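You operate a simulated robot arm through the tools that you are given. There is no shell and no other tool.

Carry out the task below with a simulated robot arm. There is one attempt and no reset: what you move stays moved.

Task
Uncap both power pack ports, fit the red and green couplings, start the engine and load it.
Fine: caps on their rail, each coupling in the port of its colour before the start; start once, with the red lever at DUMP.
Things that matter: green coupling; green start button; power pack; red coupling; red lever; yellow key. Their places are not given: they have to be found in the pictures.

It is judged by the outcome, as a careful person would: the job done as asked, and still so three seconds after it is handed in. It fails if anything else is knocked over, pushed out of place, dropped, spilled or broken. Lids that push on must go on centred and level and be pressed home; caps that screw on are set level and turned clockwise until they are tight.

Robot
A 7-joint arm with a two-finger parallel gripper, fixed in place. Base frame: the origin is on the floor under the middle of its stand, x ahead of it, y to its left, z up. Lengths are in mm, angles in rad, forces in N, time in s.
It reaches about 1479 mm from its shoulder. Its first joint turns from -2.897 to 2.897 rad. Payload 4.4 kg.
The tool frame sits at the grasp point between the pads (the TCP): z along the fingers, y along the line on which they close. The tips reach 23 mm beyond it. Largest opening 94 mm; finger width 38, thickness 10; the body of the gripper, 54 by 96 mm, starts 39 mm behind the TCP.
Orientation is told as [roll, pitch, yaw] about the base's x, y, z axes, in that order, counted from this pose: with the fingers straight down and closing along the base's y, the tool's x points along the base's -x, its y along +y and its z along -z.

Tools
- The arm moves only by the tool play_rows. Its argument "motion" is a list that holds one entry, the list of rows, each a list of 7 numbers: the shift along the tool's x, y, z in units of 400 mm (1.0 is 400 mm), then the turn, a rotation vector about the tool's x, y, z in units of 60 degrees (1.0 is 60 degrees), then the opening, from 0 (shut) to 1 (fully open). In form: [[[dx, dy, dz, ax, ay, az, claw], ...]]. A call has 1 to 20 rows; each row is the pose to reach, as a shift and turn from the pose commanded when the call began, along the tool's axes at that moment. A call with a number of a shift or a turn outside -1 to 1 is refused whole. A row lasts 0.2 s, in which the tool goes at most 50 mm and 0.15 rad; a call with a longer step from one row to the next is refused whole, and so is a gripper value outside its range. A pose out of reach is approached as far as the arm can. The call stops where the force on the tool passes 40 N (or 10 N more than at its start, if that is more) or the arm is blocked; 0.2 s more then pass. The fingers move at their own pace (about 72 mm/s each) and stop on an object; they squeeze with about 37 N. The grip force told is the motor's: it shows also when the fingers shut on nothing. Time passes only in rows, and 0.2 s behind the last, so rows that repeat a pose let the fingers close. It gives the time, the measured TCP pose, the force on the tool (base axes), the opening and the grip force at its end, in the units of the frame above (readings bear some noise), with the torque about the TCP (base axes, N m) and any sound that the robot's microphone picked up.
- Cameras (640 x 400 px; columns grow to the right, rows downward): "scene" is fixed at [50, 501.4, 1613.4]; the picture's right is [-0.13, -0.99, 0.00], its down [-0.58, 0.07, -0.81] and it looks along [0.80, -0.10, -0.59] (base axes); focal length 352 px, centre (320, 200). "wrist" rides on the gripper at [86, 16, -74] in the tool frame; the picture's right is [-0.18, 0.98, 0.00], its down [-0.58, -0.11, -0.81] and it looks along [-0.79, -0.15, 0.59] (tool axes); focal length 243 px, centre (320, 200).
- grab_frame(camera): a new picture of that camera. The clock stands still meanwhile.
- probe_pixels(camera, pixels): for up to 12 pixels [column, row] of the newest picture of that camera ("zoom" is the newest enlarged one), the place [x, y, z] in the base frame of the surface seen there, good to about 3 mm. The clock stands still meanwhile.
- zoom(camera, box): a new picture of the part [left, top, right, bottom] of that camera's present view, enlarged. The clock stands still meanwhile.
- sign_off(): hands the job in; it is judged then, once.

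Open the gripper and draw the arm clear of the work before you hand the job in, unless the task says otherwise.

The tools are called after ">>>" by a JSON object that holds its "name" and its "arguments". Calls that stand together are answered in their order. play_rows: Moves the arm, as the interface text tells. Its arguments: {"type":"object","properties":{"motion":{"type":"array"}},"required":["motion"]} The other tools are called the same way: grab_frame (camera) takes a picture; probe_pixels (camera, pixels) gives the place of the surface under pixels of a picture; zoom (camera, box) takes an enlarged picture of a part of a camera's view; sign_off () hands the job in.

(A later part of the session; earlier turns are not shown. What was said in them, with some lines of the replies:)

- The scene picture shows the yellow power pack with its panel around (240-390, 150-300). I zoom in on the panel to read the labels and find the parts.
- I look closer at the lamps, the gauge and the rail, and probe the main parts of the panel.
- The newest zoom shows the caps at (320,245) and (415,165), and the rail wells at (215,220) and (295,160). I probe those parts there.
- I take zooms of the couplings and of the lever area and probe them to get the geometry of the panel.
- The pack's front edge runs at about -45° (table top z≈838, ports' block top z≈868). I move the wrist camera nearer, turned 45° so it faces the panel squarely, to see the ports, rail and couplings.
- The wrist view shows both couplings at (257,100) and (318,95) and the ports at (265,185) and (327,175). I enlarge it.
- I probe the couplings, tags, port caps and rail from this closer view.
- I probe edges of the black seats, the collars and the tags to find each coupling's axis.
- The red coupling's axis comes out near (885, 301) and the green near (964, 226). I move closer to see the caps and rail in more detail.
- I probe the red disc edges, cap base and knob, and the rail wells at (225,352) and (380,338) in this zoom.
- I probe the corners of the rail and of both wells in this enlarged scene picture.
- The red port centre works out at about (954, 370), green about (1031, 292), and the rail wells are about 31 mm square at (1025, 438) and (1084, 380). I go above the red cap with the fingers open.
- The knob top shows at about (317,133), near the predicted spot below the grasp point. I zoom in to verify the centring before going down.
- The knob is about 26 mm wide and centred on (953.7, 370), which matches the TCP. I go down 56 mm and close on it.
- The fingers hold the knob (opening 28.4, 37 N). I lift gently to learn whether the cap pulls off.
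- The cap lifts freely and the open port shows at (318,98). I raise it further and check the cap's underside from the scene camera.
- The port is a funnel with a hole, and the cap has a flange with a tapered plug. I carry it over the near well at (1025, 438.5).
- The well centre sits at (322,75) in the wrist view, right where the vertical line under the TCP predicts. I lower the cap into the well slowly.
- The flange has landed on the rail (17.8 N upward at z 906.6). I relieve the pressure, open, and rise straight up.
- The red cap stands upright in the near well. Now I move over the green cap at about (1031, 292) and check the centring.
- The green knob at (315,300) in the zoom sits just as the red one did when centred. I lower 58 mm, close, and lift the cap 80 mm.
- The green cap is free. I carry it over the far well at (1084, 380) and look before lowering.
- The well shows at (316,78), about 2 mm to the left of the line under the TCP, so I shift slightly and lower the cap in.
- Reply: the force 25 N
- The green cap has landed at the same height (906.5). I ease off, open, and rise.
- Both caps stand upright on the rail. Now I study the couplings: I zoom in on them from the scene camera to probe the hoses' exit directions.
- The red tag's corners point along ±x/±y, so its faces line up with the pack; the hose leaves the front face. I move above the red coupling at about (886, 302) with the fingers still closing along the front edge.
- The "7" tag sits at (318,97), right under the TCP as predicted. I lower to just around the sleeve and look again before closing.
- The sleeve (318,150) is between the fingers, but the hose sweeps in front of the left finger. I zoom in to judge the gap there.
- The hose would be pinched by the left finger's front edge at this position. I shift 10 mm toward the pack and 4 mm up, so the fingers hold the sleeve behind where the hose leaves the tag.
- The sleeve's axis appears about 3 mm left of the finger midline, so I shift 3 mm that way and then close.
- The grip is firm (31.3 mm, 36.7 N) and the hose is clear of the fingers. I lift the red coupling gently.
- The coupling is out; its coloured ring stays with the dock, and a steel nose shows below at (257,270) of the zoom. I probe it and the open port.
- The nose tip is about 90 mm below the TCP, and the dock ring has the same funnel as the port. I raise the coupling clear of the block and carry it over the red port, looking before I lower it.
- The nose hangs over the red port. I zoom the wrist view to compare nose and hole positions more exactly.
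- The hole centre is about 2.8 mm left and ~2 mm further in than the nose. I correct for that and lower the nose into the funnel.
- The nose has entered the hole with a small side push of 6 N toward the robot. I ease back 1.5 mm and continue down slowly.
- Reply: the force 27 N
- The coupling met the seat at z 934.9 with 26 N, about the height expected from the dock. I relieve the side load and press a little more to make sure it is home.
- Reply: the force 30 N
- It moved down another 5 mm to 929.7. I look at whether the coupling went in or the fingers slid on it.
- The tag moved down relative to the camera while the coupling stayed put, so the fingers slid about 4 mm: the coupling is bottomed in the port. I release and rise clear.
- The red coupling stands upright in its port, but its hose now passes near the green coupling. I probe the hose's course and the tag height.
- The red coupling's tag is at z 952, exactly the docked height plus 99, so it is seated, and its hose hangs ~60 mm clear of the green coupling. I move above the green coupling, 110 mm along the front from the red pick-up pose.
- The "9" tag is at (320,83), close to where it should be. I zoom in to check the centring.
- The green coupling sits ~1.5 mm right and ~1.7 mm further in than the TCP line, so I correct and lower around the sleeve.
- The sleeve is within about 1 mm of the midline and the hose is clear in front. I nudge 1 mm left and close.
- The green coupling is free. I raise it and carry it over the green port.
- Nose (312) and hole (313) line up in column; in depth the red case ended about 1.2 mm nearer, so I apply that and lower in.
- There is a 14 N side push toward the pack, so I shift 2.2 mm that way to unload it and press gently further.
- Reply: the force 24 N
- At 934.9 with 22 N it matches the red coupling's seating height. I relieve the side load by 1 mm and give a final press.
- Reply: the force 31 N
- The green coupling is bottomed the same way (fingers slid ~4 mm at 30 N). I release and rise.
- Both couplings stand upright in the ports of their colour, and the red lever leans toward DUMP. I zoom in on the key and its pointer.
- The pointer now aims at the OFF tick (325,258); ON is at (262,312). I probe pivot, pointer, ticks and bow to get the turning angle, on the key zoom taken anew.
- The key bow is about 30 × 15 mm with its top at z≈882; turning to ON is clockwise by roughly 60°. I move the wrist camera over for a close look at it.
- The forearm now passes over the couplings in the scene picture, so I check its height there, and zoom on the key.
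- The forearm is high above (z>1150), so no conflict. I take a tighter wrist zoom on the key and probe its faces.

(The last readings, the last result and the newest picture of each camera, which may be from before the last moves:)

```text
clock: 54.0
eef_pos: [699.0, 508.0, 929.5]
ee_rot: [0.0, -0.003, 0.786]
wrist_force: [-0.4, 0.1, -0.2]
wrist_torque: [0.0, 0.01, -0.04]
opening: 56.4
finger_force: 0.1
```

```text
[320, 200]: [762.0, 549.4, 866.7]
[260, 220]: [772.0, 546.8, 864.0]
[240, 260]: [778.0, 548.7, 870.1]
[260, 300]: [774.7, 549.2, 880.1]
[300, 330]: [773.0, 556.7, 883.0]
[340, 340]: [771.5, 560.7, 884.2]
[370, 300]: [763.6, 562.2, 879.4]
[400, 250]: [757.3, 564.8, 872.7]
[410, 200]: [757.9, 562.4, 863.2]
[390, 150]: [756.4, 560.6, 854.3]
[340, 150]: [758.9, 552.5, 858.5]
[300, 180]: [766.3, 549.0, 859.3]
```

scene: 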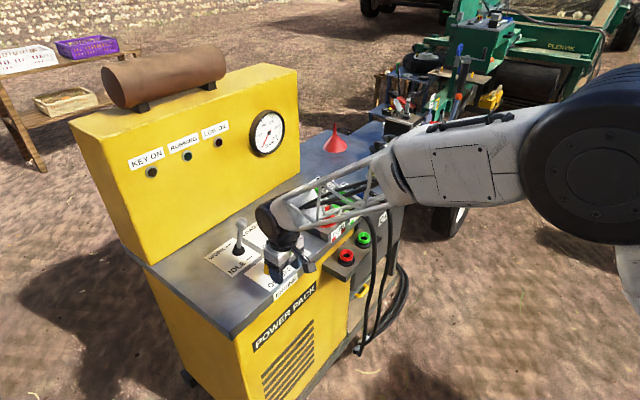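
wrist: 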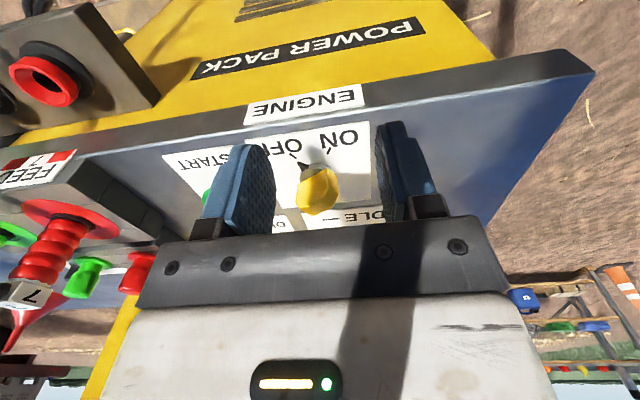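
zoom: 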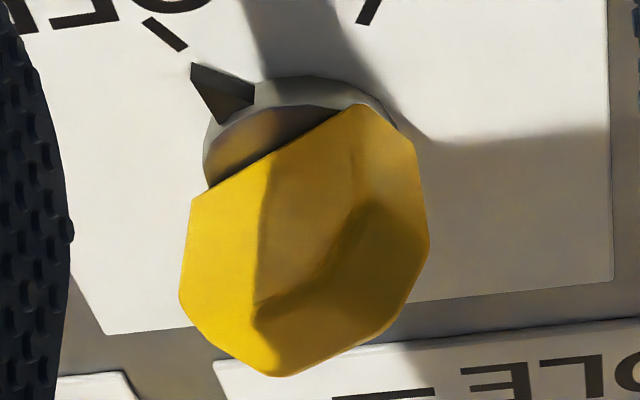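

The bow is a plate about 30 mm long at -15° and 15 mm thick, centred near (774, 557), flat ends from z≈850 to 877. I turn to yaw 75° so the fingers close on its ends, and move above it.

>>> {"name": "play_rows", "arguments": {"motion": [[[-0.044, -0.0088, -0.014, 0, 0, -0.1, 0.6], [-0.088, -0.0175, -0.014, 0, 0, -0.2, 0.6], [-0.132, -0.0263, -0.014, 0, 0, -0.3, 0.6], [-0.176, -0.035, -0.014, 0, 0, -0.4, 0.6], [-0.2196, -0.0438, -0.014, 0, 0, -0.5, 0.6], [-0.2196, -0.0438, -0.014, 0, 0, -0.5, 0.6]]]}}

>>> {"name": "grab_frame", "arguments": {"camera": "wrist"}}

>>> {"name": "zoom", "arguments": {"camera": "scene", "box": [210, 180, 330, 290]}}

```text
clock: 55.4
eef_pos: [773.1, 556.2, 935.8]
ee_rot: [0.0, -0.001, 1.31]
wrist_force: [-0.3, -0.3, 0.2]
wrist_torque: [0.0, -0.01, -0.01]
opening: 56.4
finger_force: 0.0
```

```text
taken
```

wrist: 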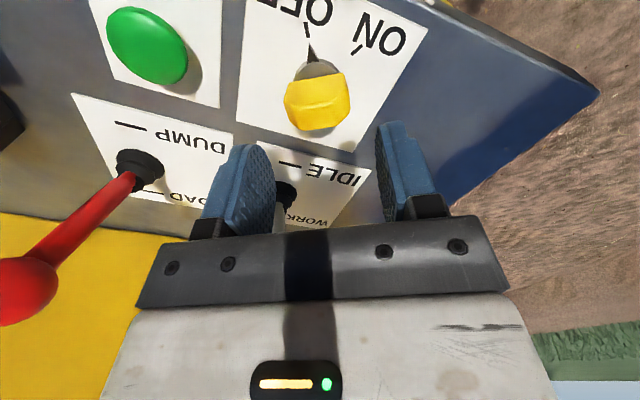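

```text
3.64 times, centred on (270, 235) of scene
```

zoom: 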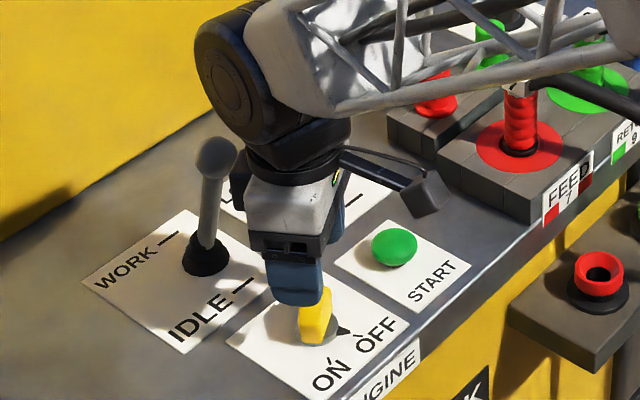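

The bow lies squarely between the fingers at (318,110). Before lowering I check the clearance between the wrist and the grey lever.

>>> {"name": "probe_pixels", "arguments": {"camera": "zoom", "pixels": [[217, 155], [210, 200], [204, 262], [240, 180], [236, 200], [250, 190], [245, 155], [235, 120], [280, 240], [262, 240], [232, 165], [225, 120]]}}

>>> {"name": "zoom", "arguments": {"camera": "wrist", "box": [240, 40, 400, 160]}}

```text
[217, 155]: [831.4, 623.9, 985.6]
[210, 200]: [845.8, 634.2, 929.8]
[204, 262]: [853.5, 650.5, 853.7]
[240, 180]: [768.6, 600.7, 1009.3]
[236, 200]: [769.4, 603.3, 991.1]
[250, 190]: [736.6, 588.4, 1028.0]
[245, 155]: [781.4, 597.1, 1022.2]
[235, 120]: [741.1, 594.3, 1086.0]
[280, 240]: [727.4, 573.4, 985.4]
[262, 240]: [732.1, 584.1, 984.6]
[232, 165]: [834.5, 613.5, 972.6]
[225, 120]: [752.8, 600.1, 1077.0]
```

```text
3.33 times, centred on (320, 100) of wrist
```

zoom: 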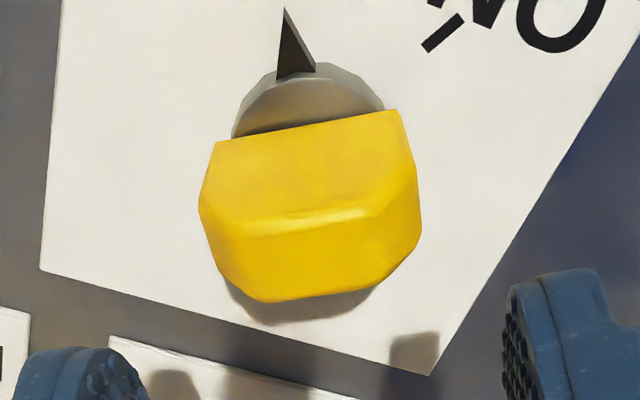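

The bow's long axis matches the finger line, with a 1.6 mm offset that I correct, and the lever has about 30 mm clearance. I lower 60 mm and close.

>>> {"name": "play_rows", "arguments": {"motion": [[[0, -0.004, 0.04, 0, 0, 0, 0.6], [0, -0.004, 0.08, 0, 0, 0, 0.6], [0, -0.004, 0.12, 0, 0, 0, 0.6], [0, -0.004, 0.15, 0, 0, 0, 0.6], [0, -0.004, 0.15, 0, 0, 0, 0.4], [0, -0.004, 0.15, 0, 0, 0, 0.25], [0, -0.004, 0.15, 0, 0, 0, 0.15], [0, -0.004, 0.15, 0, 0, 0, 0.15]]]}}

>>> {"name": "grab_frame", "arguments": {"camera": "wrist"}}

>>> {"name": "zoom", "arguments": {"camera": "scene", "box": [210, 180, 330, 290]}}

```text
clock: 57.2
eef_pos: [775.4, 555.8, 875.5]
ee_rot: [0.0, 0.0, 1.309]
wrist_force: [12.2, -7.2, -5.8]
wrist_torque: [0.93, -0.12, 0.0]
opening: 39.9
finger_force: 44.0
```

```text
taken
```

wrist: 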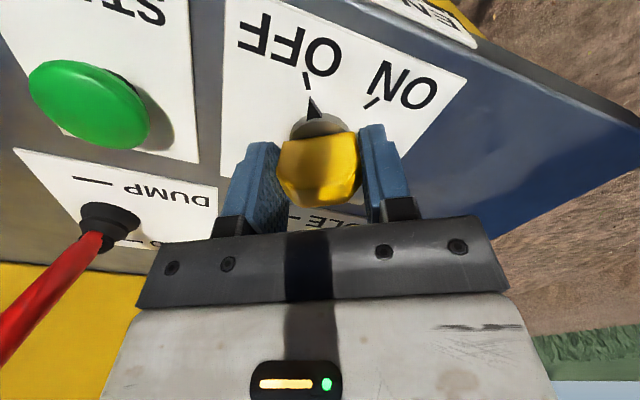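

```text
3.64 times, centred on (270, 235) of scene
```

zoom: 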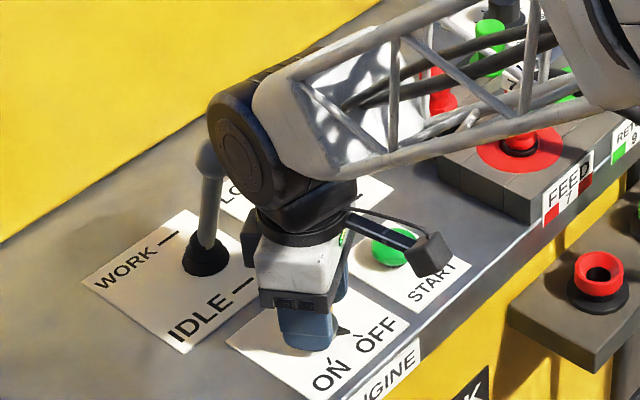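

The bow is held (39.9 mm) with a 14 N sideways offset, which I relieve by shifting 2 mm. Then I turn clockwise in small steps, half-way first.

>>> {"name": "play_rows", "arguments": {"motion": [[[0, -0.003, 0, 0, 0, 0, 0.15], [0, -0.006, 0, 0, 0, 0, 0.15], [0, -0.006, 0, 0, 0, 0.1, 0.15], [0, -0.006, 0, 0, 0, 0.2, 0.15], [0, -0.006, 0, 0, 0, 0.3, 0.15]]]}}

>>> {"name": "grab_frame", "arguments": {"camera": "wrist"}}

```text
clock: 57.9
eef_pos: [775.2, 555.7, 875.9]
ee_rot: [0.001, 0.002, 1.285]
wrist_force: [-9.0, -3.3, 5.4]
wrist_torque: [-0.56, -0.36, 0.02]
opening: 40.2
finger_force: 45.2
stopped in row 3: the force on the tool passed its limit at 43 N (the readings are from after the stop); the commanded pose is now the measured one
```

```text
taken
```

wrist: 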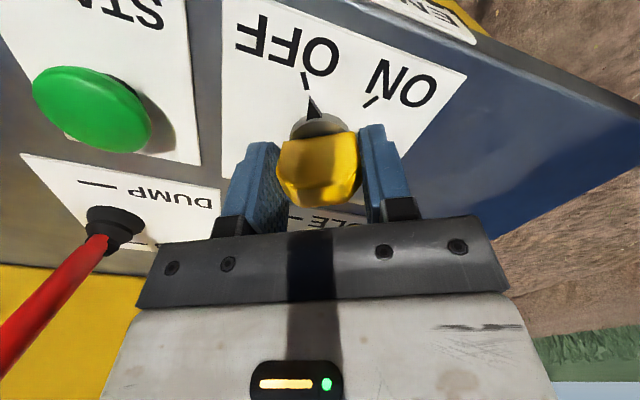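

The turn was blocked at 43 N: gripping the bow's ends is stiff and gives poor purchase. I will take it across its flat faces instead, so I open, rise, and rotate the hand toward yaw 165°.

>>> {"name": "play_rows", "arguments": {"motion": [[[0, 0, 0, 0, 0, 0, 0.5], [0, 0, 0, 0, 0, 0, 0.65], [0, 0, 0, 0, 0, 0, 0.65], [0, 0, -0.08, 0, 0, 0, 0.65], [0, 0, -0.18, 0, 0, 0, 0.65], [0, 0, -0.25, 0, 0, -0.1, 0.65], [0, 0, -0.25, 0, 0, -0.22, 0.65], [0, 0, -0.25, 0, 0, -0.34, 0.65], [0, 0, -0.25, 0, 0, -0.46, 0.65], [0, 0, -0.25, 0, 0, -0.58, 0.65], [0, 0, -0.25, 0, 0, -0.7, 0.65], [0, 0, -0.25, 0, 0, -0.82, 0.65], [0, 0, -0.25, 0, 0, -0.94, 0.65], [0, 0, -0.25, 0, 0, -1.0, 0.65]]]}}

>>> {"name": "grab_frame", "arguments": {"camera": "scene"}}

>>> {"name": "grab_frame", "arguments": {"camera": "wrist"}}

```text
clock: 60.9
eef_pos: [776.8, 554.6, 975.0]
ee_rot: [0.002, -0.001, 2.333]
wrist_force: [-0.6, -0.4, -0.4]
wrist_torque: [0.02, 0.01, 0.0]
opening: 61.0
finger_force: 0.1
```

```text
taken
```

scene: 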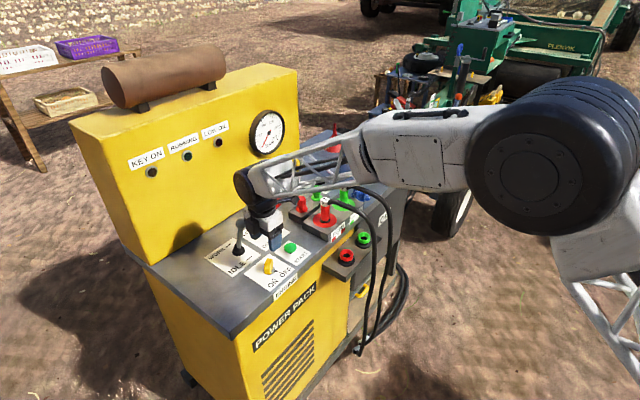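

```text
taken
```

wrist: 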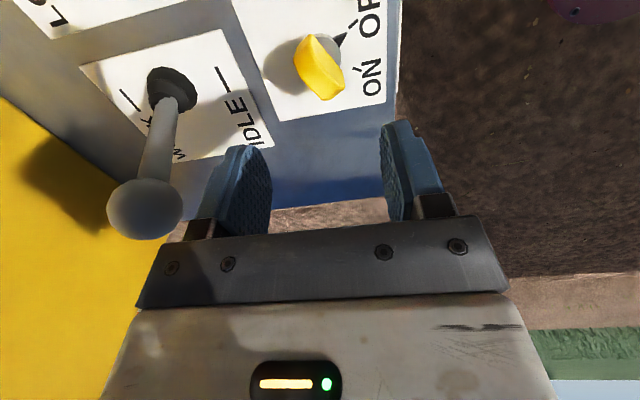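

Reach is fine so far. I finish the rotation to yaw 165° and centre over the key.

>>> {"name": "play_rows", "arguments": {"motion": [[[-0.002, -0.0044, 0, 0, 0, -0.13, 0.5], [-0.002, -0.0044, 0, 0, 0, -0.26, 0.5], [-0.002, -0.0044, 0.05, 0, 0, -0.39, 0.5], [-0.002, -0.0044, 0.1, 0, 0, -0.522, 0.5], [-0.002, -0.0044, 0.1, 0, 0, -0.522, 0.5]]]}}

>>> {"name": "grab_frame", "arguments": {"camera": "wrist"}}

>>> {"name": "zoom", "arguments": {"camera": "wrist", "box": [240, 40, 400, 160]}}

```text
clock: 62.1
eef_pos: [777.2, 558.4, 935.0]
ee_rot: [0.0, -0.001, 2.88]
wrist_force: [0.4, -0.6, 0.2]
wrist_torque: [-0.02, 0.0, -0.01]
opening: 47.1
finger_force: 0.1
```

```text
taken
```

wrist: 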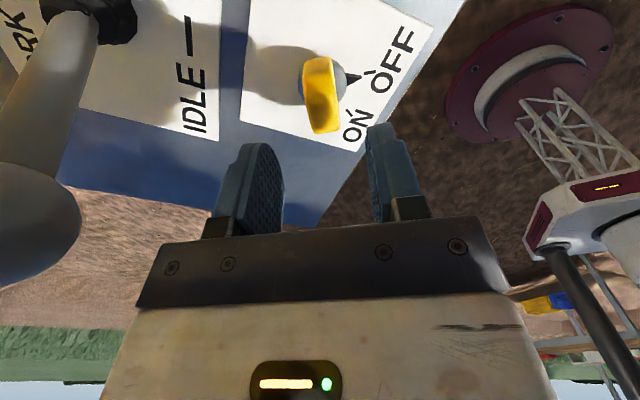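

```text
3.33 times, centred on (320, 100) of wrist
```

zoom: 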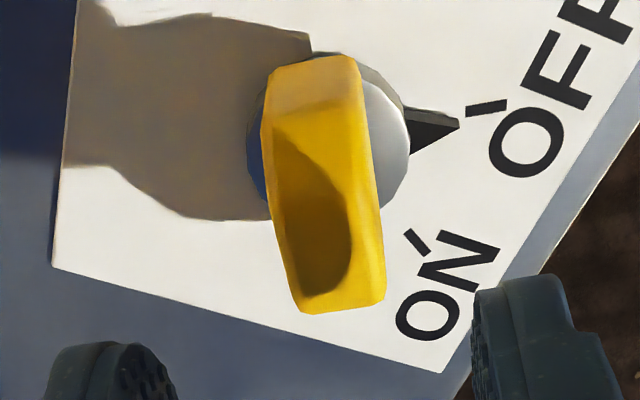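

The fingers now straddle the bow's flat faces, with ≥20 mm to the grey lever. I lower and close gradually to find its thickness.

>>> {"name": "play_rows", "arguments": {"motion": [[[0, 0.002, 0.04, 0, 0, 0, 0.5], [0, 0.002, 0.08, 0, 0, 0, 0.5], [0, 0.002, 0.12, 0, 0, 0, 0.5], [0, 0.002, 0.15, 0, 0, 0, 0.5], [0, 0.002, 0.15, 0, 0, 0, 0.4], [0, 0.002, 0.15, 0, 0, 0, 0.3], [0, 0.002, 0.15, 0, 0, 0, 0.25], [0, 0.002, 0.15, 0, 0, 0, 0.25]]]}}

>>> {"name": "zoom", "arguments": {"camera": "wrist", "box": [220, 80, 420, 240]}}

>>> {"name": "zoom", "arguments": {"camera": "scene", "box": [210, 180, 330, 290]}}

```text
clock: 63.9
eef_pos: [775.9, 558.2, 874.9]
ee_rot: [0.003, -0.001, 2.878]
wrist_force: [0.1, 0.2, 0.8]
wrist_torque: [0.01, 0.02, 0.02]
opening: 23.6
finger_force: 0.1
```

```text
2.50 times, centred on (320, 160) of wrist
```

zoom: 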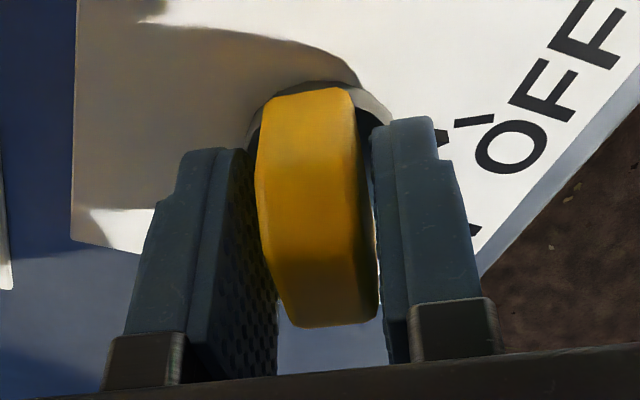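

```text
3.64 times, centred on (270, 235) of scene
```

zoom: 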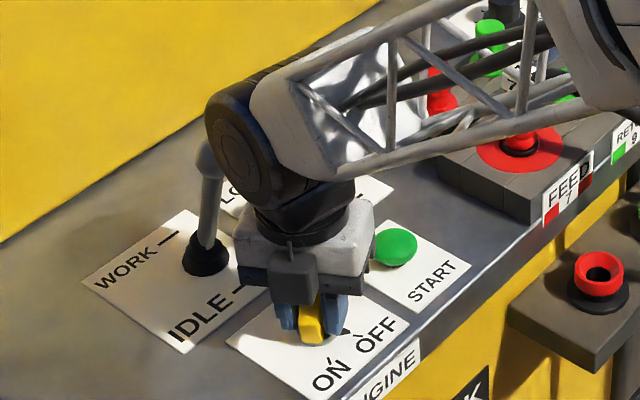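

The fingers are within ~1-2 mm of both faces (opening 23.6) and there is no side force. I leave that slack and turn clockwise so the key can find its own centre.

>>> {"name": "play_rows", "arguments": {"motion": [[[0, 0, 0, 0, 0, 0.08, 0.25], [0, 0, 0, 0, 0, 0.16, 0.25], [0, 0, 0, 0, 0, 0.24, 0.25], [0, 0, 0, 0, 0, 0.32, 0.25], [0, 0, 0, 0, 0, 0.4, 0.25], [0, 0, 0, 0, 0, 0.48, 0.25]]]}}

>>> {"name": "zoom", "arguments": {"camera": "wrist", "box": [220, 80, 420, 240]}}

```text
clock: 65.3
eef_pos: [776.2, 557.9, 875.3]
ee_rot: [0.003, 0.002, 2.377]
wrist_force: [0.5, -1.0, 1.0]
wrist_torque: [0.02, -0.02, 0.01]
opening: 23.7
finger_force: 0.3
```

```text
2.50 times, centred on (320, 160) of wrist
```

zoom: 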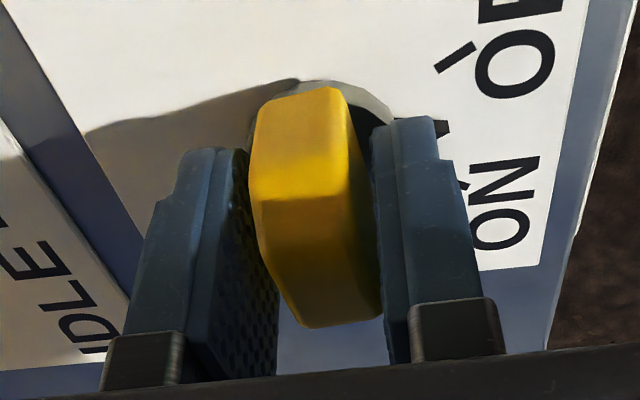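

The key follows with almost no force. I turn on toward ON.

>>> {"name": "play_rows", "arguments": {"motion": [[[0, 0, 0, 0, 0, 0.08, 0.25], [0, 0, 0, 0, 0, 0.16, 0.25], [0, 0, 0, 0, 0, 0.24, 0.25], [0, 0, 0, 0, 0, 0.32, 0.25], [0, 0, 0, 0, 0, 0.4, 0.25], [0, 0, 0, 0, 0, 0.48, 0.25], [0, 0, 0, 0, 0, 0.54, 0.25]]]}}

>>> {"name": "grab_frame", "arguments": {"camera": "wrist"}}

>>> {"name": "zoom", "arguments": {"camera": "scene", "box": [120, 110, 300, 210]}}

```text
clock: 66.9
eef_pos: [776.7, 557.2, 875.3]
ee_rot: [0.001, 0.001, 1.81]
wrist_force: [-0.3, 0.4, -0.9]
wrist_torque: [-0.03, -0.02, 0.01]
opening: 23.8
finger_force: 0.0
```

```text
taken
```

wrist: 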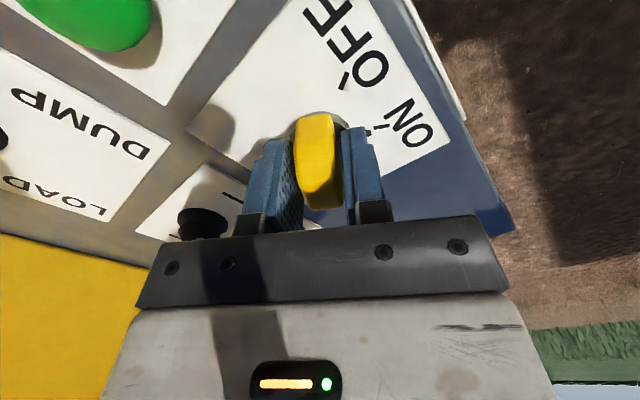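

```text
3.56 times, centred on (210, 160) of scene
```

zoom: 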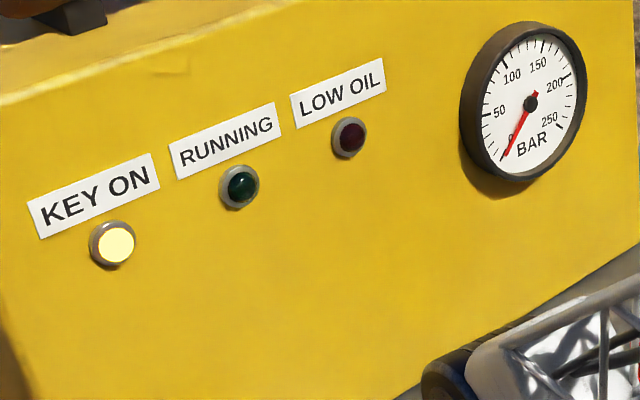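

The KEY ON lamp is lit. I check that the pointer lines up with the ON tick.

>>> {"name": "zoom", "arguments": {"camera": "wrist", "box": [260, 60, 440, 220]}}

```text
2.50 times, centred on (350, 140) of wrist
```

zoom: 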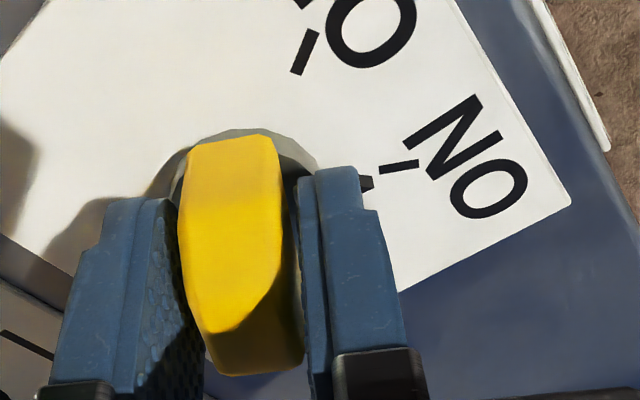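

The pointer is at the ON tick. I open, rise clear of the levers, and move above the START button at about (848, 490) with the fingers shut.

>>> {"name": "play_rows", "arguments": {"motion": [[[0, 0, 0, 0, 0, 0, 0.4], [0, 0, 0, 0, 0, 0, 0.5], [0, 0, -0.08, 0, 0, 0, 0.5], [0, 0, -0.18, 0, 0, 0, 0.5], [0, 0, -0.28, 0, 0, 0, 0.5], [0, 0, -0.33, 0, 0, 0, 0.2], [0.068, -0.045, -0.33, 0, 0, 0, 0.0], [0.136, -0.09, -0.33, 0, 0, 0, 0.0], [0.2038, -0.136, -0.33, 0, 0, 0, 0.0], [0.2038, -0.136, -0.25, 0, 0, 0, 0.0], [0.2038, -0.136, -0.17, 0, 0, 0, 0.0], [0.2038, -0.136, -0.1, 0, 0, 0, 0.0], [0.2038, -0.136, -0.1, 0, 0, 0, 0.0]]]}}

>>> {"name": "grab_frame", "arguments": {"camera": "wrist"}}

>>> {"name": "zoom", "arguments": {"camera": "scene", "box": [210, 180, 330, 290]}}

```text
clock: 69.7
eef_pos: [849.1, 491.8, 914.9]
ee_rot: [0.002, 0.003, 1.81]
wrist_force: [-0.2, 0.0, -0.2]
wrist_torque: [0.01, -0.03, 0.01]
opening: 0.0
finger_force: 36.7
```

```text
taken
```

wrist: 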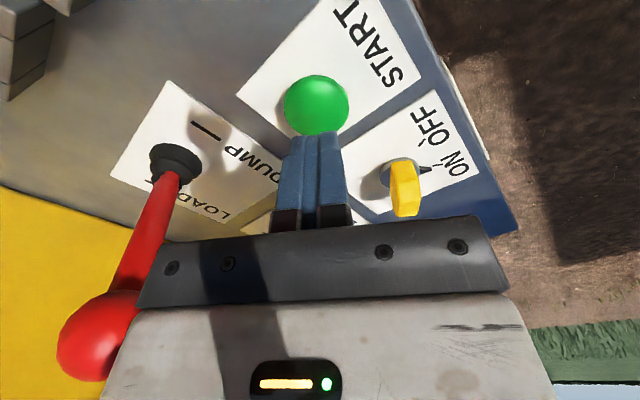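

```text
3.64 times, centred on (270, 235) of scene
```

zoom: 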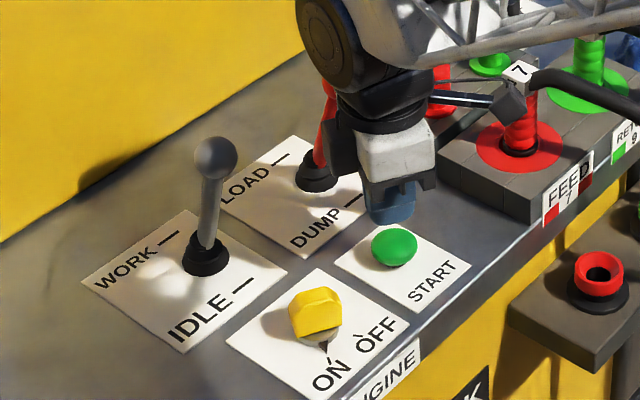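

The button (317,105) is under the shut fingertips, 2 mm off, which I correct. The red lever is at DUMP and the key is on, so I press START slowly.

>>> {"name": "play_rows", "arguments": {"motion": [[[0.005, 0, 0.03, 0, 0, 0, 0.0], [0.005, 0, 0.06, 0, 0, 0, 0.0], [0.005, 0, 0.07, 0, 0, 0, 0.0], [0.005, 0, 0.076, 0, 0, 0, 0.0], [0.005, 0, 0.082, 0, 0, 0, 0.0], [0.005, 0, 0.088, 0, 0, 0, 0.0]]]}}

>>> {"name": "zoom", "arguments": {"camera": "scene", "box": [120, 110, 300, 210]}}

>>> {"name": "zoom", "arguments": {"camera": "scene", "box": [210, 180, 330, 290]}}

```text
clock: 71.1
eef_pos: [850.6, 488.4, 881.3]
ee_rot: [0.002, 0.0, 1.811]
wrist_force: [-4.1, 2.7, 6.2]
wrist_torque: [0.17, 0.06, 0.06]
opening: 0.0
finger_force: 37.4
heard: click
```

```text
3.56 times, centred on (210, 160) of scene
```

zoom: 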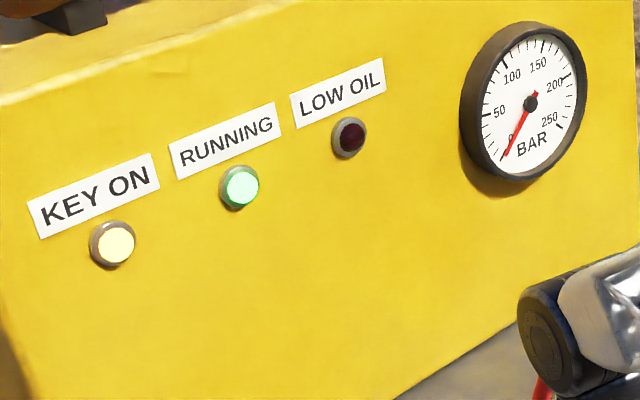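

```text
3.64 times, centred on (270, 235) of scene
```

zoom: 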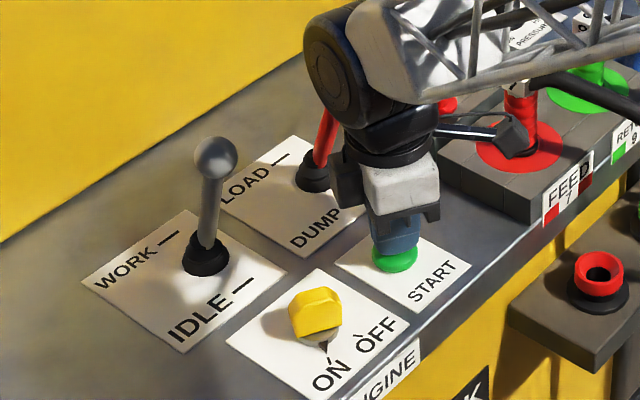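

A click sounded and the RUNNING lamp is lit. I rise straight up and turn the hand toward yaw 135°, so the fingers will close along the lever's stroke.

>>> {"name": "play_rows", "arguments": {"motion": [[[0, 0, -0.06, 0, 0, 0, 0.0], [0, 0, -0.16, 0, 0, 0, 0.0], [0, 0, -0.27, 0, 0, 0, 0.1], [0, 0, -0.38, 0, 0, 0, 0.3], [0, 0, -0.45, 0, 0, -0.05, 0.6], [0, 0, -0.45, 0, 0, -0.15, 0.6], [0, 0, -0.45, 0, 0, -0.27, 0.6], [0, 0, -0.45, 0, 0, -0.4, 0.6], [0, 0, -0.45, 0, 0, -0.52, 0.6], [0, 0, -0.45, 0, 0, -0.52, 0.6]]]}}

>>> {"name": "grab_frame", "arguments": {"camera": "wrist"}}

>>> {"name": "zoom", "arguments": {"camera": "scene", "box": [210, 160, 330, 270]}}

```text
clock: 73.3
eef_pos: [850.3, 488.9, 1060.6]
ee_rot: [0.002, 0.0, 2.356]
wrist_force: [0.2, -0.4, 0.5]
wrist_torque: [0.02, -0.01, 0.01]
opening: 56.4
finger_force: 0.1
```

```text
taken
```

wrist: 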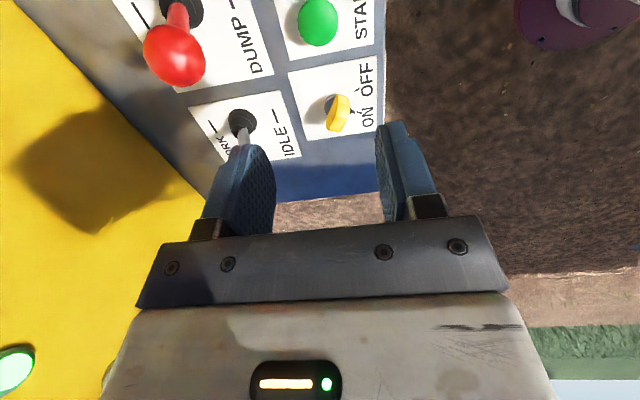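

```text
3.64 times, centred on (270, 215) of scene
```

zoom: 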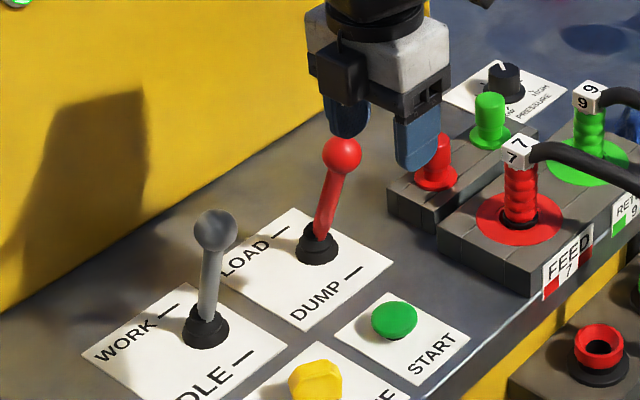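

The RUNNING lamp is still lit. I probe the red knob and shaft from both views to place the fingers around it.

>>> {"name": "probe_pixels", "arguments": {"camera": "wrist", "pixels": [[172, 55], [155, 40], [195, 45], [175, 82], [150, 60], [203, 65], [180, 15], [180, 5]]}}

>>> {"name": "probe_pixels", "arguments": {"camera": "zoom", "pixels": [[342, 155], [326, 155], [358, 157], [342, 140], [342, 170], [335, 195], [326, 230], [318, 250], [302, 243], [335, 243], [285, 235], [352, 273]]}}

```text
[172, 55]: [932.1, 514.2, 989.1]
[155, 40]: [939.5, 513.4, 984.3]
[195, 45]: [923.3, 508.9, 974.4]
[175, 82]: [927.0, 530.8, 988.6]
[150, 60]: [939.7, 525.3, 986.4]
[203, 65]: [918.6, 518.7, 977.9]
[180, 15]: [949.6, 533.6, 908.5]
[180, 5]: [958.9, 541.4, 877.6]
```

```text
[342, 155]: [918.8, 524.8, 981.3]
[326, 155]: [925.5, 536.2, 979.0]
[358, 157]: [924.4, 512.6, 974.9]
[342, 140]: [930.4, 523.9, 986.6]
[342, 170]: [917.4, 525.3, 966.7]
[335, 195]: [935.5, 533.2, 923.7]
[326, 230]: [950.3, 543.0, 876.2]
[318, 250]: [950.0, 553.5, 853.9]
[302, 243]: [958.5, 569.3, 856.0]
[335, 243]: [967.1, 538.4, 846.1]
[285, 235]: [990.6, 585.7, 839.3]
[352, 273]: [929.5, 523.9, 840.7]
```

The knob centre is near (932, 522, 973) with radius 16, and the lever leans about 20° to DUMP; LOAD should put it about 88 mm further in. I check how near the yellow box and gauge are to that end position.

>>> {"name": "grab_frame", "arguments": {"camera": "scene"}}

>>> {"name": "probe_pixels", "arguments": {"camera": "scene", "pixels": [[268, 132], [252, 150], [280, 115], [240, 165], [225, 190], [255, 190], [285, 170], [219, 142], [270, 160], [240, 200]]}}

```text
taken
```

scene: 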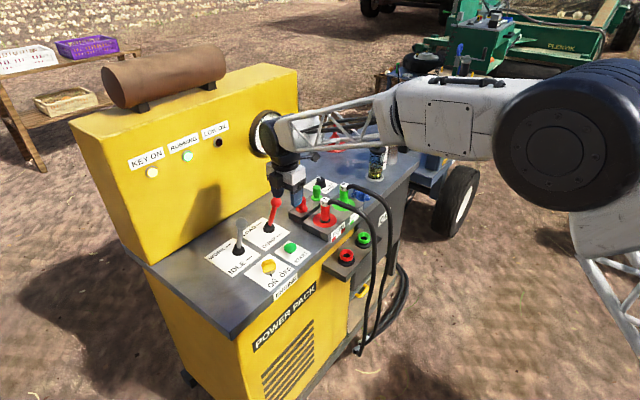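

```text
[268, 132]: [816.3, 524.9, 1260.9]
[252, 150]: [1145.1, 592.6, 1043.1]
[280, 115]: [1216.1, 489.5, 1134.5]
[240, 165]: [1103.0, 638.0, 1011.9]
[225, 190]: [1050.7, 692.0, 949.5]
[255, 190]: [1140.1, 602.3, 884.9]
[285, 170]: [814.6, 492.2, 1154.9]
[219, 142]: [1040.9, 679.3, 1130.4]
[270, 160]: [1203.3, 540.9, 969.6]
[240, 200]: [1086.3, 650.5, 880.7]
```

The box face is at v≈1232, over 50 mm beyond where the hand will end. I move above the red knob and lower the open fingers around it, front and back.

>>> {"name": "play_rows", "arguments": {"motion": [[[0.03, -0.069, 0, 0, 0, 0, 0.65], [0.06, -0.138, 0, 0, 0, 0, 0.65], [0.0886, -0.2066, 0, 0, 0, 0, 0.65], [0.0886, -0.2066, 0.07, 0, 0, 0, 0.65], [0.0886, -0.2066, 0.07, 0, 0, 0, 0.65]]]}}

>>> {"name": "grab_frame", "arguments": {"camera": "wrist"}}

>>> {"name": "zoom", "arguments": {"camera": "scene", "box": [210, 160, 330, 270]}}

```text
clock: 74.5
eef_pos: [932.1, 522.4, 1031.6]
ee_rot: [0.001, 0.001, 2.354]
wrist_force: [-0.2, 0.5, 0.9]
wrist_torque: [-0.01, -0.01, 0.01]
opening: 61.2
finger_force: 0.1
```

```text
taken
```

wrist: 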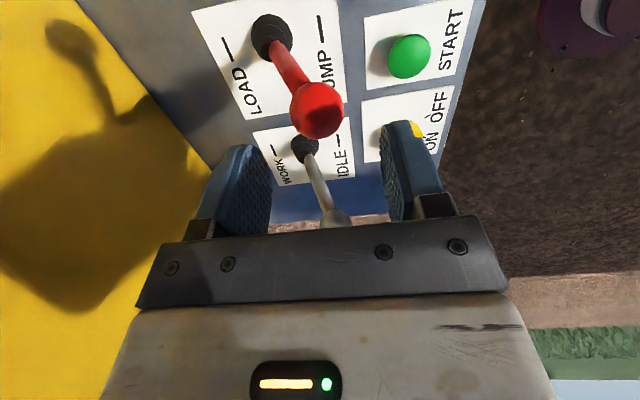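

```text
3.64 times, centred on (270, 215) of scene
```

zoom: 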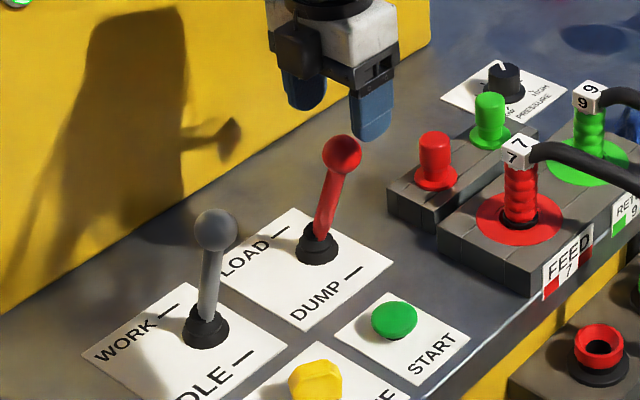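

The knob (318,108) is centred between the fingers. I lower around it and close the cage to about 42 mm without squeezing.

>>> {"name": "play_rows", "arguments": {"motion": [[[0, 0, 0.05, 0, 0, 0, 0.65], [0, 0, 0.1, 0, 0, 0, 0.65], [0, 0, 0.145, 0, 0, 0, 0.65], [0, 0, 0.145, 0, 0, 0, 0.5], [0, 0, 0.145, 0, 0, 0, 0.45], [0, 0, 0.145, 0, 0, 0, 0.45]]]}}

>>> {"name": "grab_frame", "arguments": {"camera": "wrist"}}

>>> {"name": "zoom", "arguments": {"camera": "scene", "box": [210, 160, 330, 270]}}

```text
clock: 75.9
eef_pos: [933.3, 521.8, 974.3]
ee_rot: [0.002, -0.001, 2.354]
wrist_force: [-0.3, 0.6, 0.1]
wrist_torque: [-0.02, 0.02, 0.0]
opening: 42.4
finger_force: 0.1
```

```text
taken
```

wrist: 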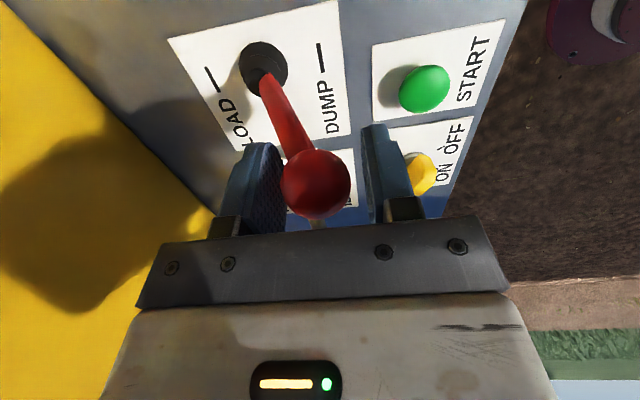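

```text
3.64 times, centred on (270, 215) of scene
```

zoom: 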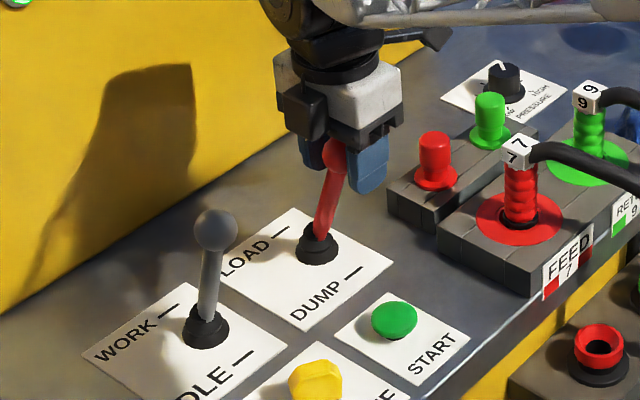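

The knob sits caged between the fingers at (315,183). I push steadily toward LOAD (away from the front edge).

>>> {"name": "play_rows", "arguments": {"motion": [[[0, -0.025, 0, 0, 0, 0, 0.45], [0, -0.05, 0, 0, 0, 0, 0.45], [0, -0.075, 0, 0, 0, 0, 0.45], [0, -0.1, 0, 0, 0, 0, 0.45], [0, -0.125, 0, 0, 0, 0, 0.45], [0, -0.15, 0, 0, 0, 0, 0.45], [0, -0.175, 0, 0, 0, 0, 0.45], [0, -0.2, 0, 0, 0, 0, 0.45]]]}}

>>> {"name": "grab_frame", "arguments": {"camera": "wrist"}}

>>> {"name": "zoom", "arguments": {"camera": "scene", "box": [130, 100, 330, 240]}}

```text
clock: 77.7
eef_pos: [988.8, 578.4, 973.2]
ee_rot: [0.002, 0.0, 2.355]
wrist_force: [-0.7, 0.8, 1.2]
wrist_torque: [0.02, 0.03, 0.01]
opening: 42.3
finger_force: 0.0
```

```text
taken
```

wrist: 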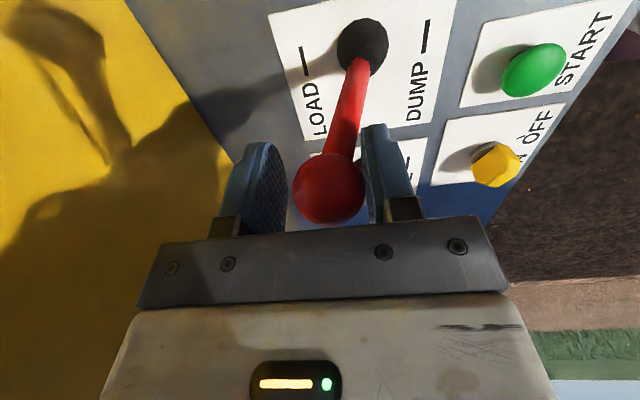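

```text
2.86 times, centred on (230, 170) of scene
```

zoom: 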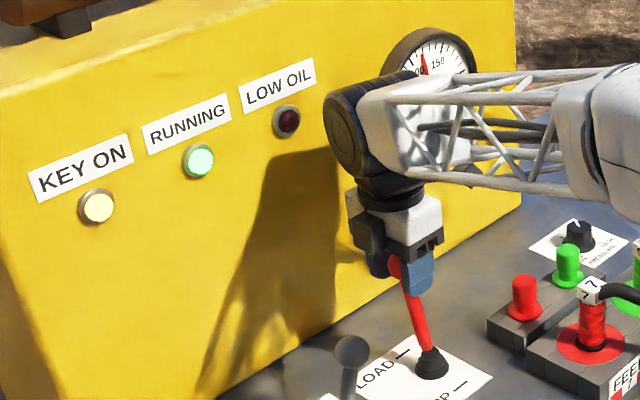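

The gauge needle has risen and the lever leans to LOAD, still against the front finger. I push on gently to the end of its stroke.

>>> {"name": "play_rows", "arguments": {"motion": [[[0, -0.008, 0, 0, 0, 0, 0.45], [0, -0.016, 0, 0, 0, 0, 0.45], [0, -0.024, 0, 0, 0, 0, 0.45], [0, -0.032, 0, 0, 0, 0, 0.45], [0, -0.04, 0, 0, 0, 0, 0.45]]]}}

>>> {"name": "grab_frame", "arguments": {"camera": "wrist"}}

>>> {"name": "zoom", "arguments": {"camera": "scene", "box": [210, 100, 330, 240]}}

```text
clock: 78.9
eef_pos: [1001.4, 590.1, 975.6]
ee_rot: [0.001, 0.0, 2.354]
wrist_force: [-4.0, -2.8, 1.4]
wrist_torque: [0.02, 0.03, 0.01]
opening: 44.5
finger_force: 2.0
```

```text
taken
```

wrist: 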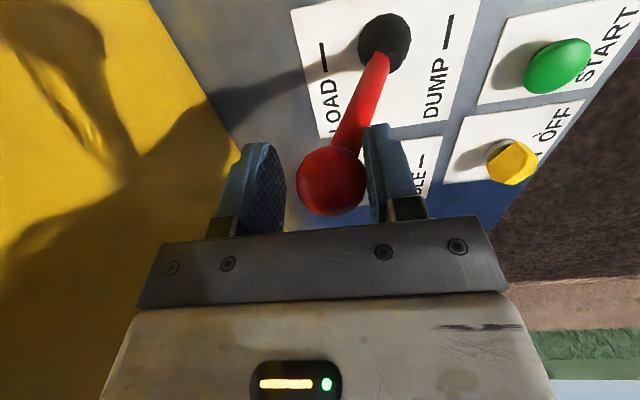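

```text
2.86 times, centred on (270, 170) of scene
```

zoom: 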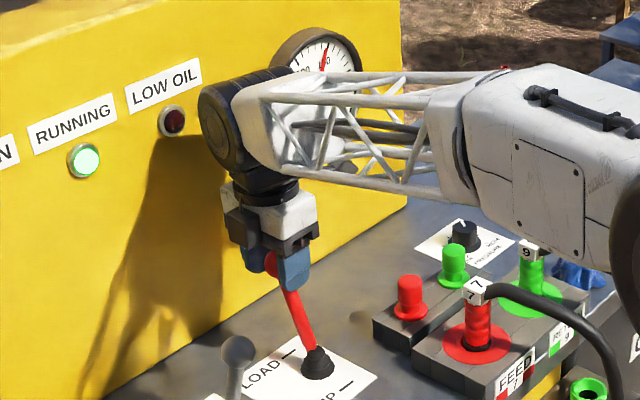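

The lever has met its LOAD stop (5 N back-push, gauge near mid-scale). I ease back 3 mm, open wide, and rise straight off the knob.

>>> {"name": "play_rows", "arguments": {"motion": [[[0, 0.006, 0, 0, 0, 0, 0.5], [0, 0.008, 0, 0, 0, 0, 0.65], [0, 0.008, 0, 0, 0, 0, 0.7], [0, 0.008, -0.04, 0, 0, 0, 0.7], [0, 0.008, -0.12, 0, 0, 0, 0.7], [0, 0.008, -0.2, 0, 0, 0, 0.7], [0, 0.008, -0.28, 0, 0, 0, 0.7]]]}}

>>> {"name": "grab_frame", "arguments": {"camera": "wrist"}}

>>> {"name": "zoom", "arguments": {"camera": "scene", "box": [180, 100, 340, 280]}}

```text
clock: 80.5
eef_pos: [999.1, 586.9, 1086.9]
ee_rot: [0.004, 0.002, 2.355]
wrist_force: [0.9, 0.3, -0.6]
wrist_torque: [-0.03, 0.0, 0.0]
opening: 65.8
finger_force: 0.1
```

```text
taken
```

wrist: 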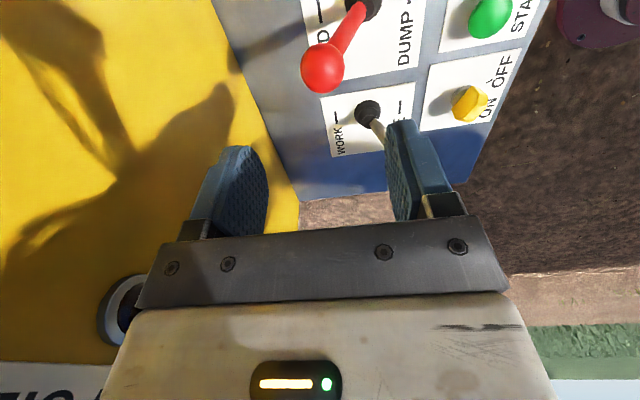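

```text
2.22 times, centred on (260, 190) of scene
```

zoom: 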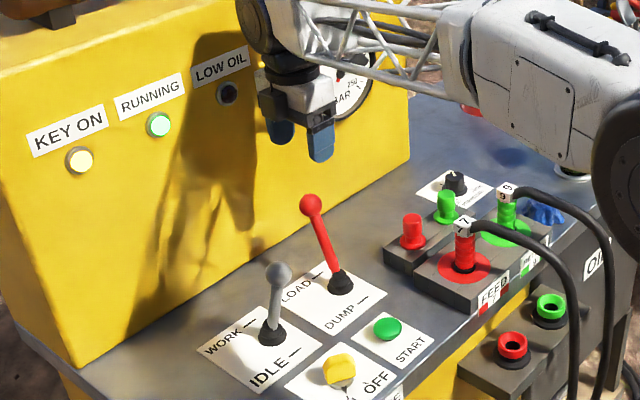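

The red lever rests at LOAD with both lamps lit. I draw the arm back and up, clear of the power pack.

>>> {"name": "play_rows", "arguments": {"motion": [[[0, 0.09, -0.03, 0, 0, 0, 0.7], [0, 0.19, -0.06, 0, 0, 0, 0.7], [0, 0.29, -0.09, 0, 0, 0, 0.7], [0, 0.39, -0.12, 0, 0, 0, 0.7], [0, 0.49, -0.15, 0, 0, 0, 0.7], [0, 0.59, -0.18, 0, 0, 0, 0.7], [0, 0.69, -0.2, 0, 0, 0, 0.7], [0, 0.79, -0.22, 0, 0, 0, 0.7], [0, 0.89, -0.24, 0, 0, 0, 0.7], [0, 0.97, -0.25, 0, 0, 0, 0.7]]]}}

>>> {"name": "grab_frame", "arguments": {"camera": "scene"}}

>>> {"name": "zoom", "arguments": {"camera": "scene", "box": [120, 90, 300, 210]}}

>>> {"name": "zoom", "arguments": {"camera": "scene", "box": [200, 160, 400, 290]}}

```text
clock: 82.7
eef_pos: [724.9, 315.2, 1185.6]
ee_rot: [0.003, 0.002, 2.355]
wrist_force: [0.3, 0.6, -0.5]
wrist_torque: [-0.01, 0.0, 0.0]
opening: 65.9
finger_force: 0.0
```

```text
taken
```

scene: 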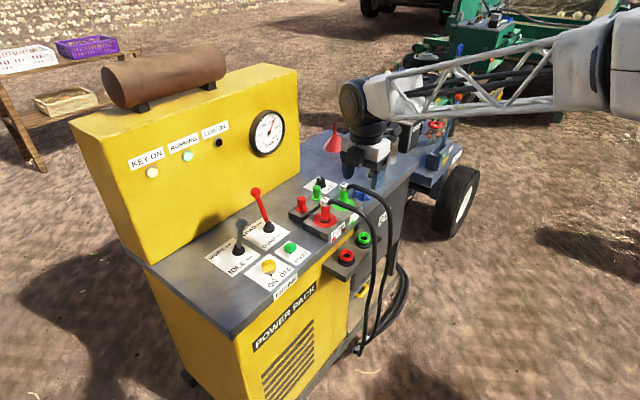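

```text
3.33 times, centred on (210, 150) of scene
```

zoom: 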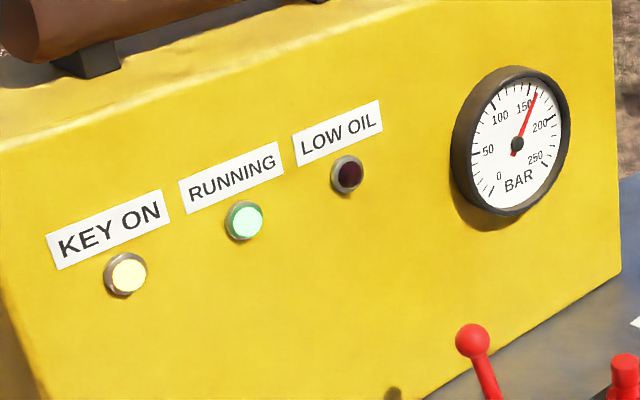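

```text
3.08 times, centred on (300, 225) of scene
```

zoom: 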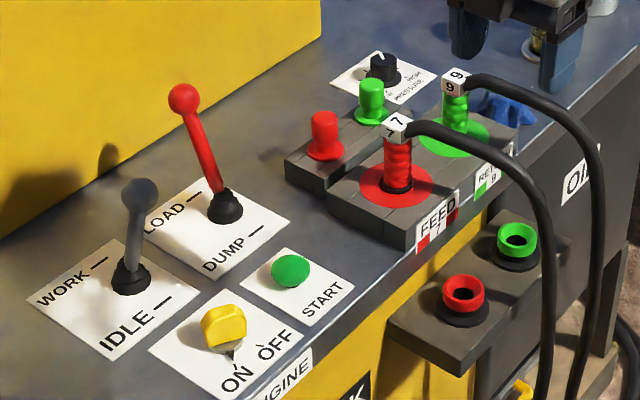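

The gauge reads about 165 bar, KEY ON and RUNNING are lit, LOW OIL is dark, caps and couplings are in place. I wait a few seconds with the arm clear to confirm it stays that way.

>>> {"name": "play_rows", "arguments": {"motion": [[[0, 0.05, -0.03, 0, 0, 0, 0.7], [0, 0.1, -0.06, 0, 0, 0, 0.7], [0, 0.1, -0.06, 0, 0, 0, 0.7], [0, 0.1, -0.06, 0, 0, 0, 0.7], [0, 0.1, -0.06, 0, 0, 0, 0.7], [0, 0.1, -0.06, 0, 0, 0, 0.7], [0, 0.1, -0.06, 0, 0, 0, 0.7], [0, 0.1, -0.06, 0, 0, 0, 0.7], [0, 0.1, -0.06, 0, 0, 0, 0.7], [0, 0.1, -0.06, 0, 0, 0, 0.7], [0, 0.1, -0.06, 0, 0, 0, 0.7], [0, 0.1, -0.06, 0, 0, 0, 0.7]]]}}

>>> {"name": "zoom", "arguments": {"camera": "scene", "box": [110, 100, 400, 290]}}

```text
clock: 85.3
eef_pos: [696.4, 284.7, 1210.7]
ee_rot: [0.002, 0.0, 2.355]
wrist_force: [-1.0, 0.5, 1.1]
wrist_torque: [-0.01, -0.02, 0.01]
opening: 66.1
finger_force: 0.1
```

```text
2.11 times, centred on (255, 195) of scene
```

zoom: 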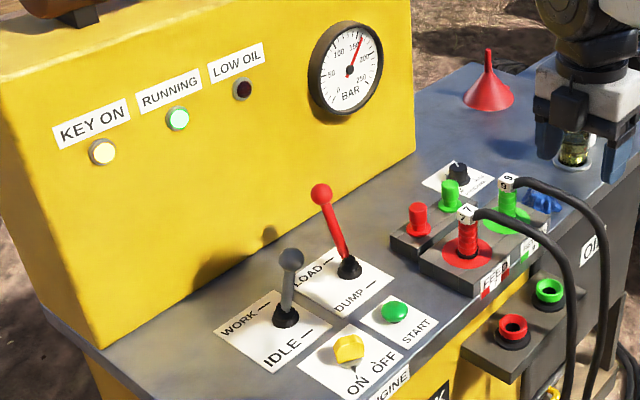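

After the wait nothing has changed: RUNNING is lit, the gauge holds about 165 bar, the lever is at LOAD, and both caps and both couplings are in place. The gripper is open and clear, so I hand the job in.

>>> {"name": "sign_off", "arguments": {}}

```text
The job is handed in.
```

The power pack is running under load, and the job is handed in.

- **Caps:** both are off the ports and standing upright in the two rail wells.
- **Couplings:** red is seated in FEED (7) and green in RETURN (9). Each was pressed until it bottomed, before the start.
- **Start:** with the key at ON and the red lever at DUMP, one press of the green button gave a click and lit the RUNNING lamp.
- **Load:** the red lever is at its LOAD stop. The gauge held about 165 bar through a wait of about two seconds before hand-in.

KEY ON and RUNNING are lit and LOW OIL is dark. I left the grey lever at IDLE, since the task did not mention it. My first grip on the key stopped at the 40 N force limit with the key still at OFF. I regripped it across the flats and it turned freely. Nothing else was disturbed, and the arm is open and clear of the pack.
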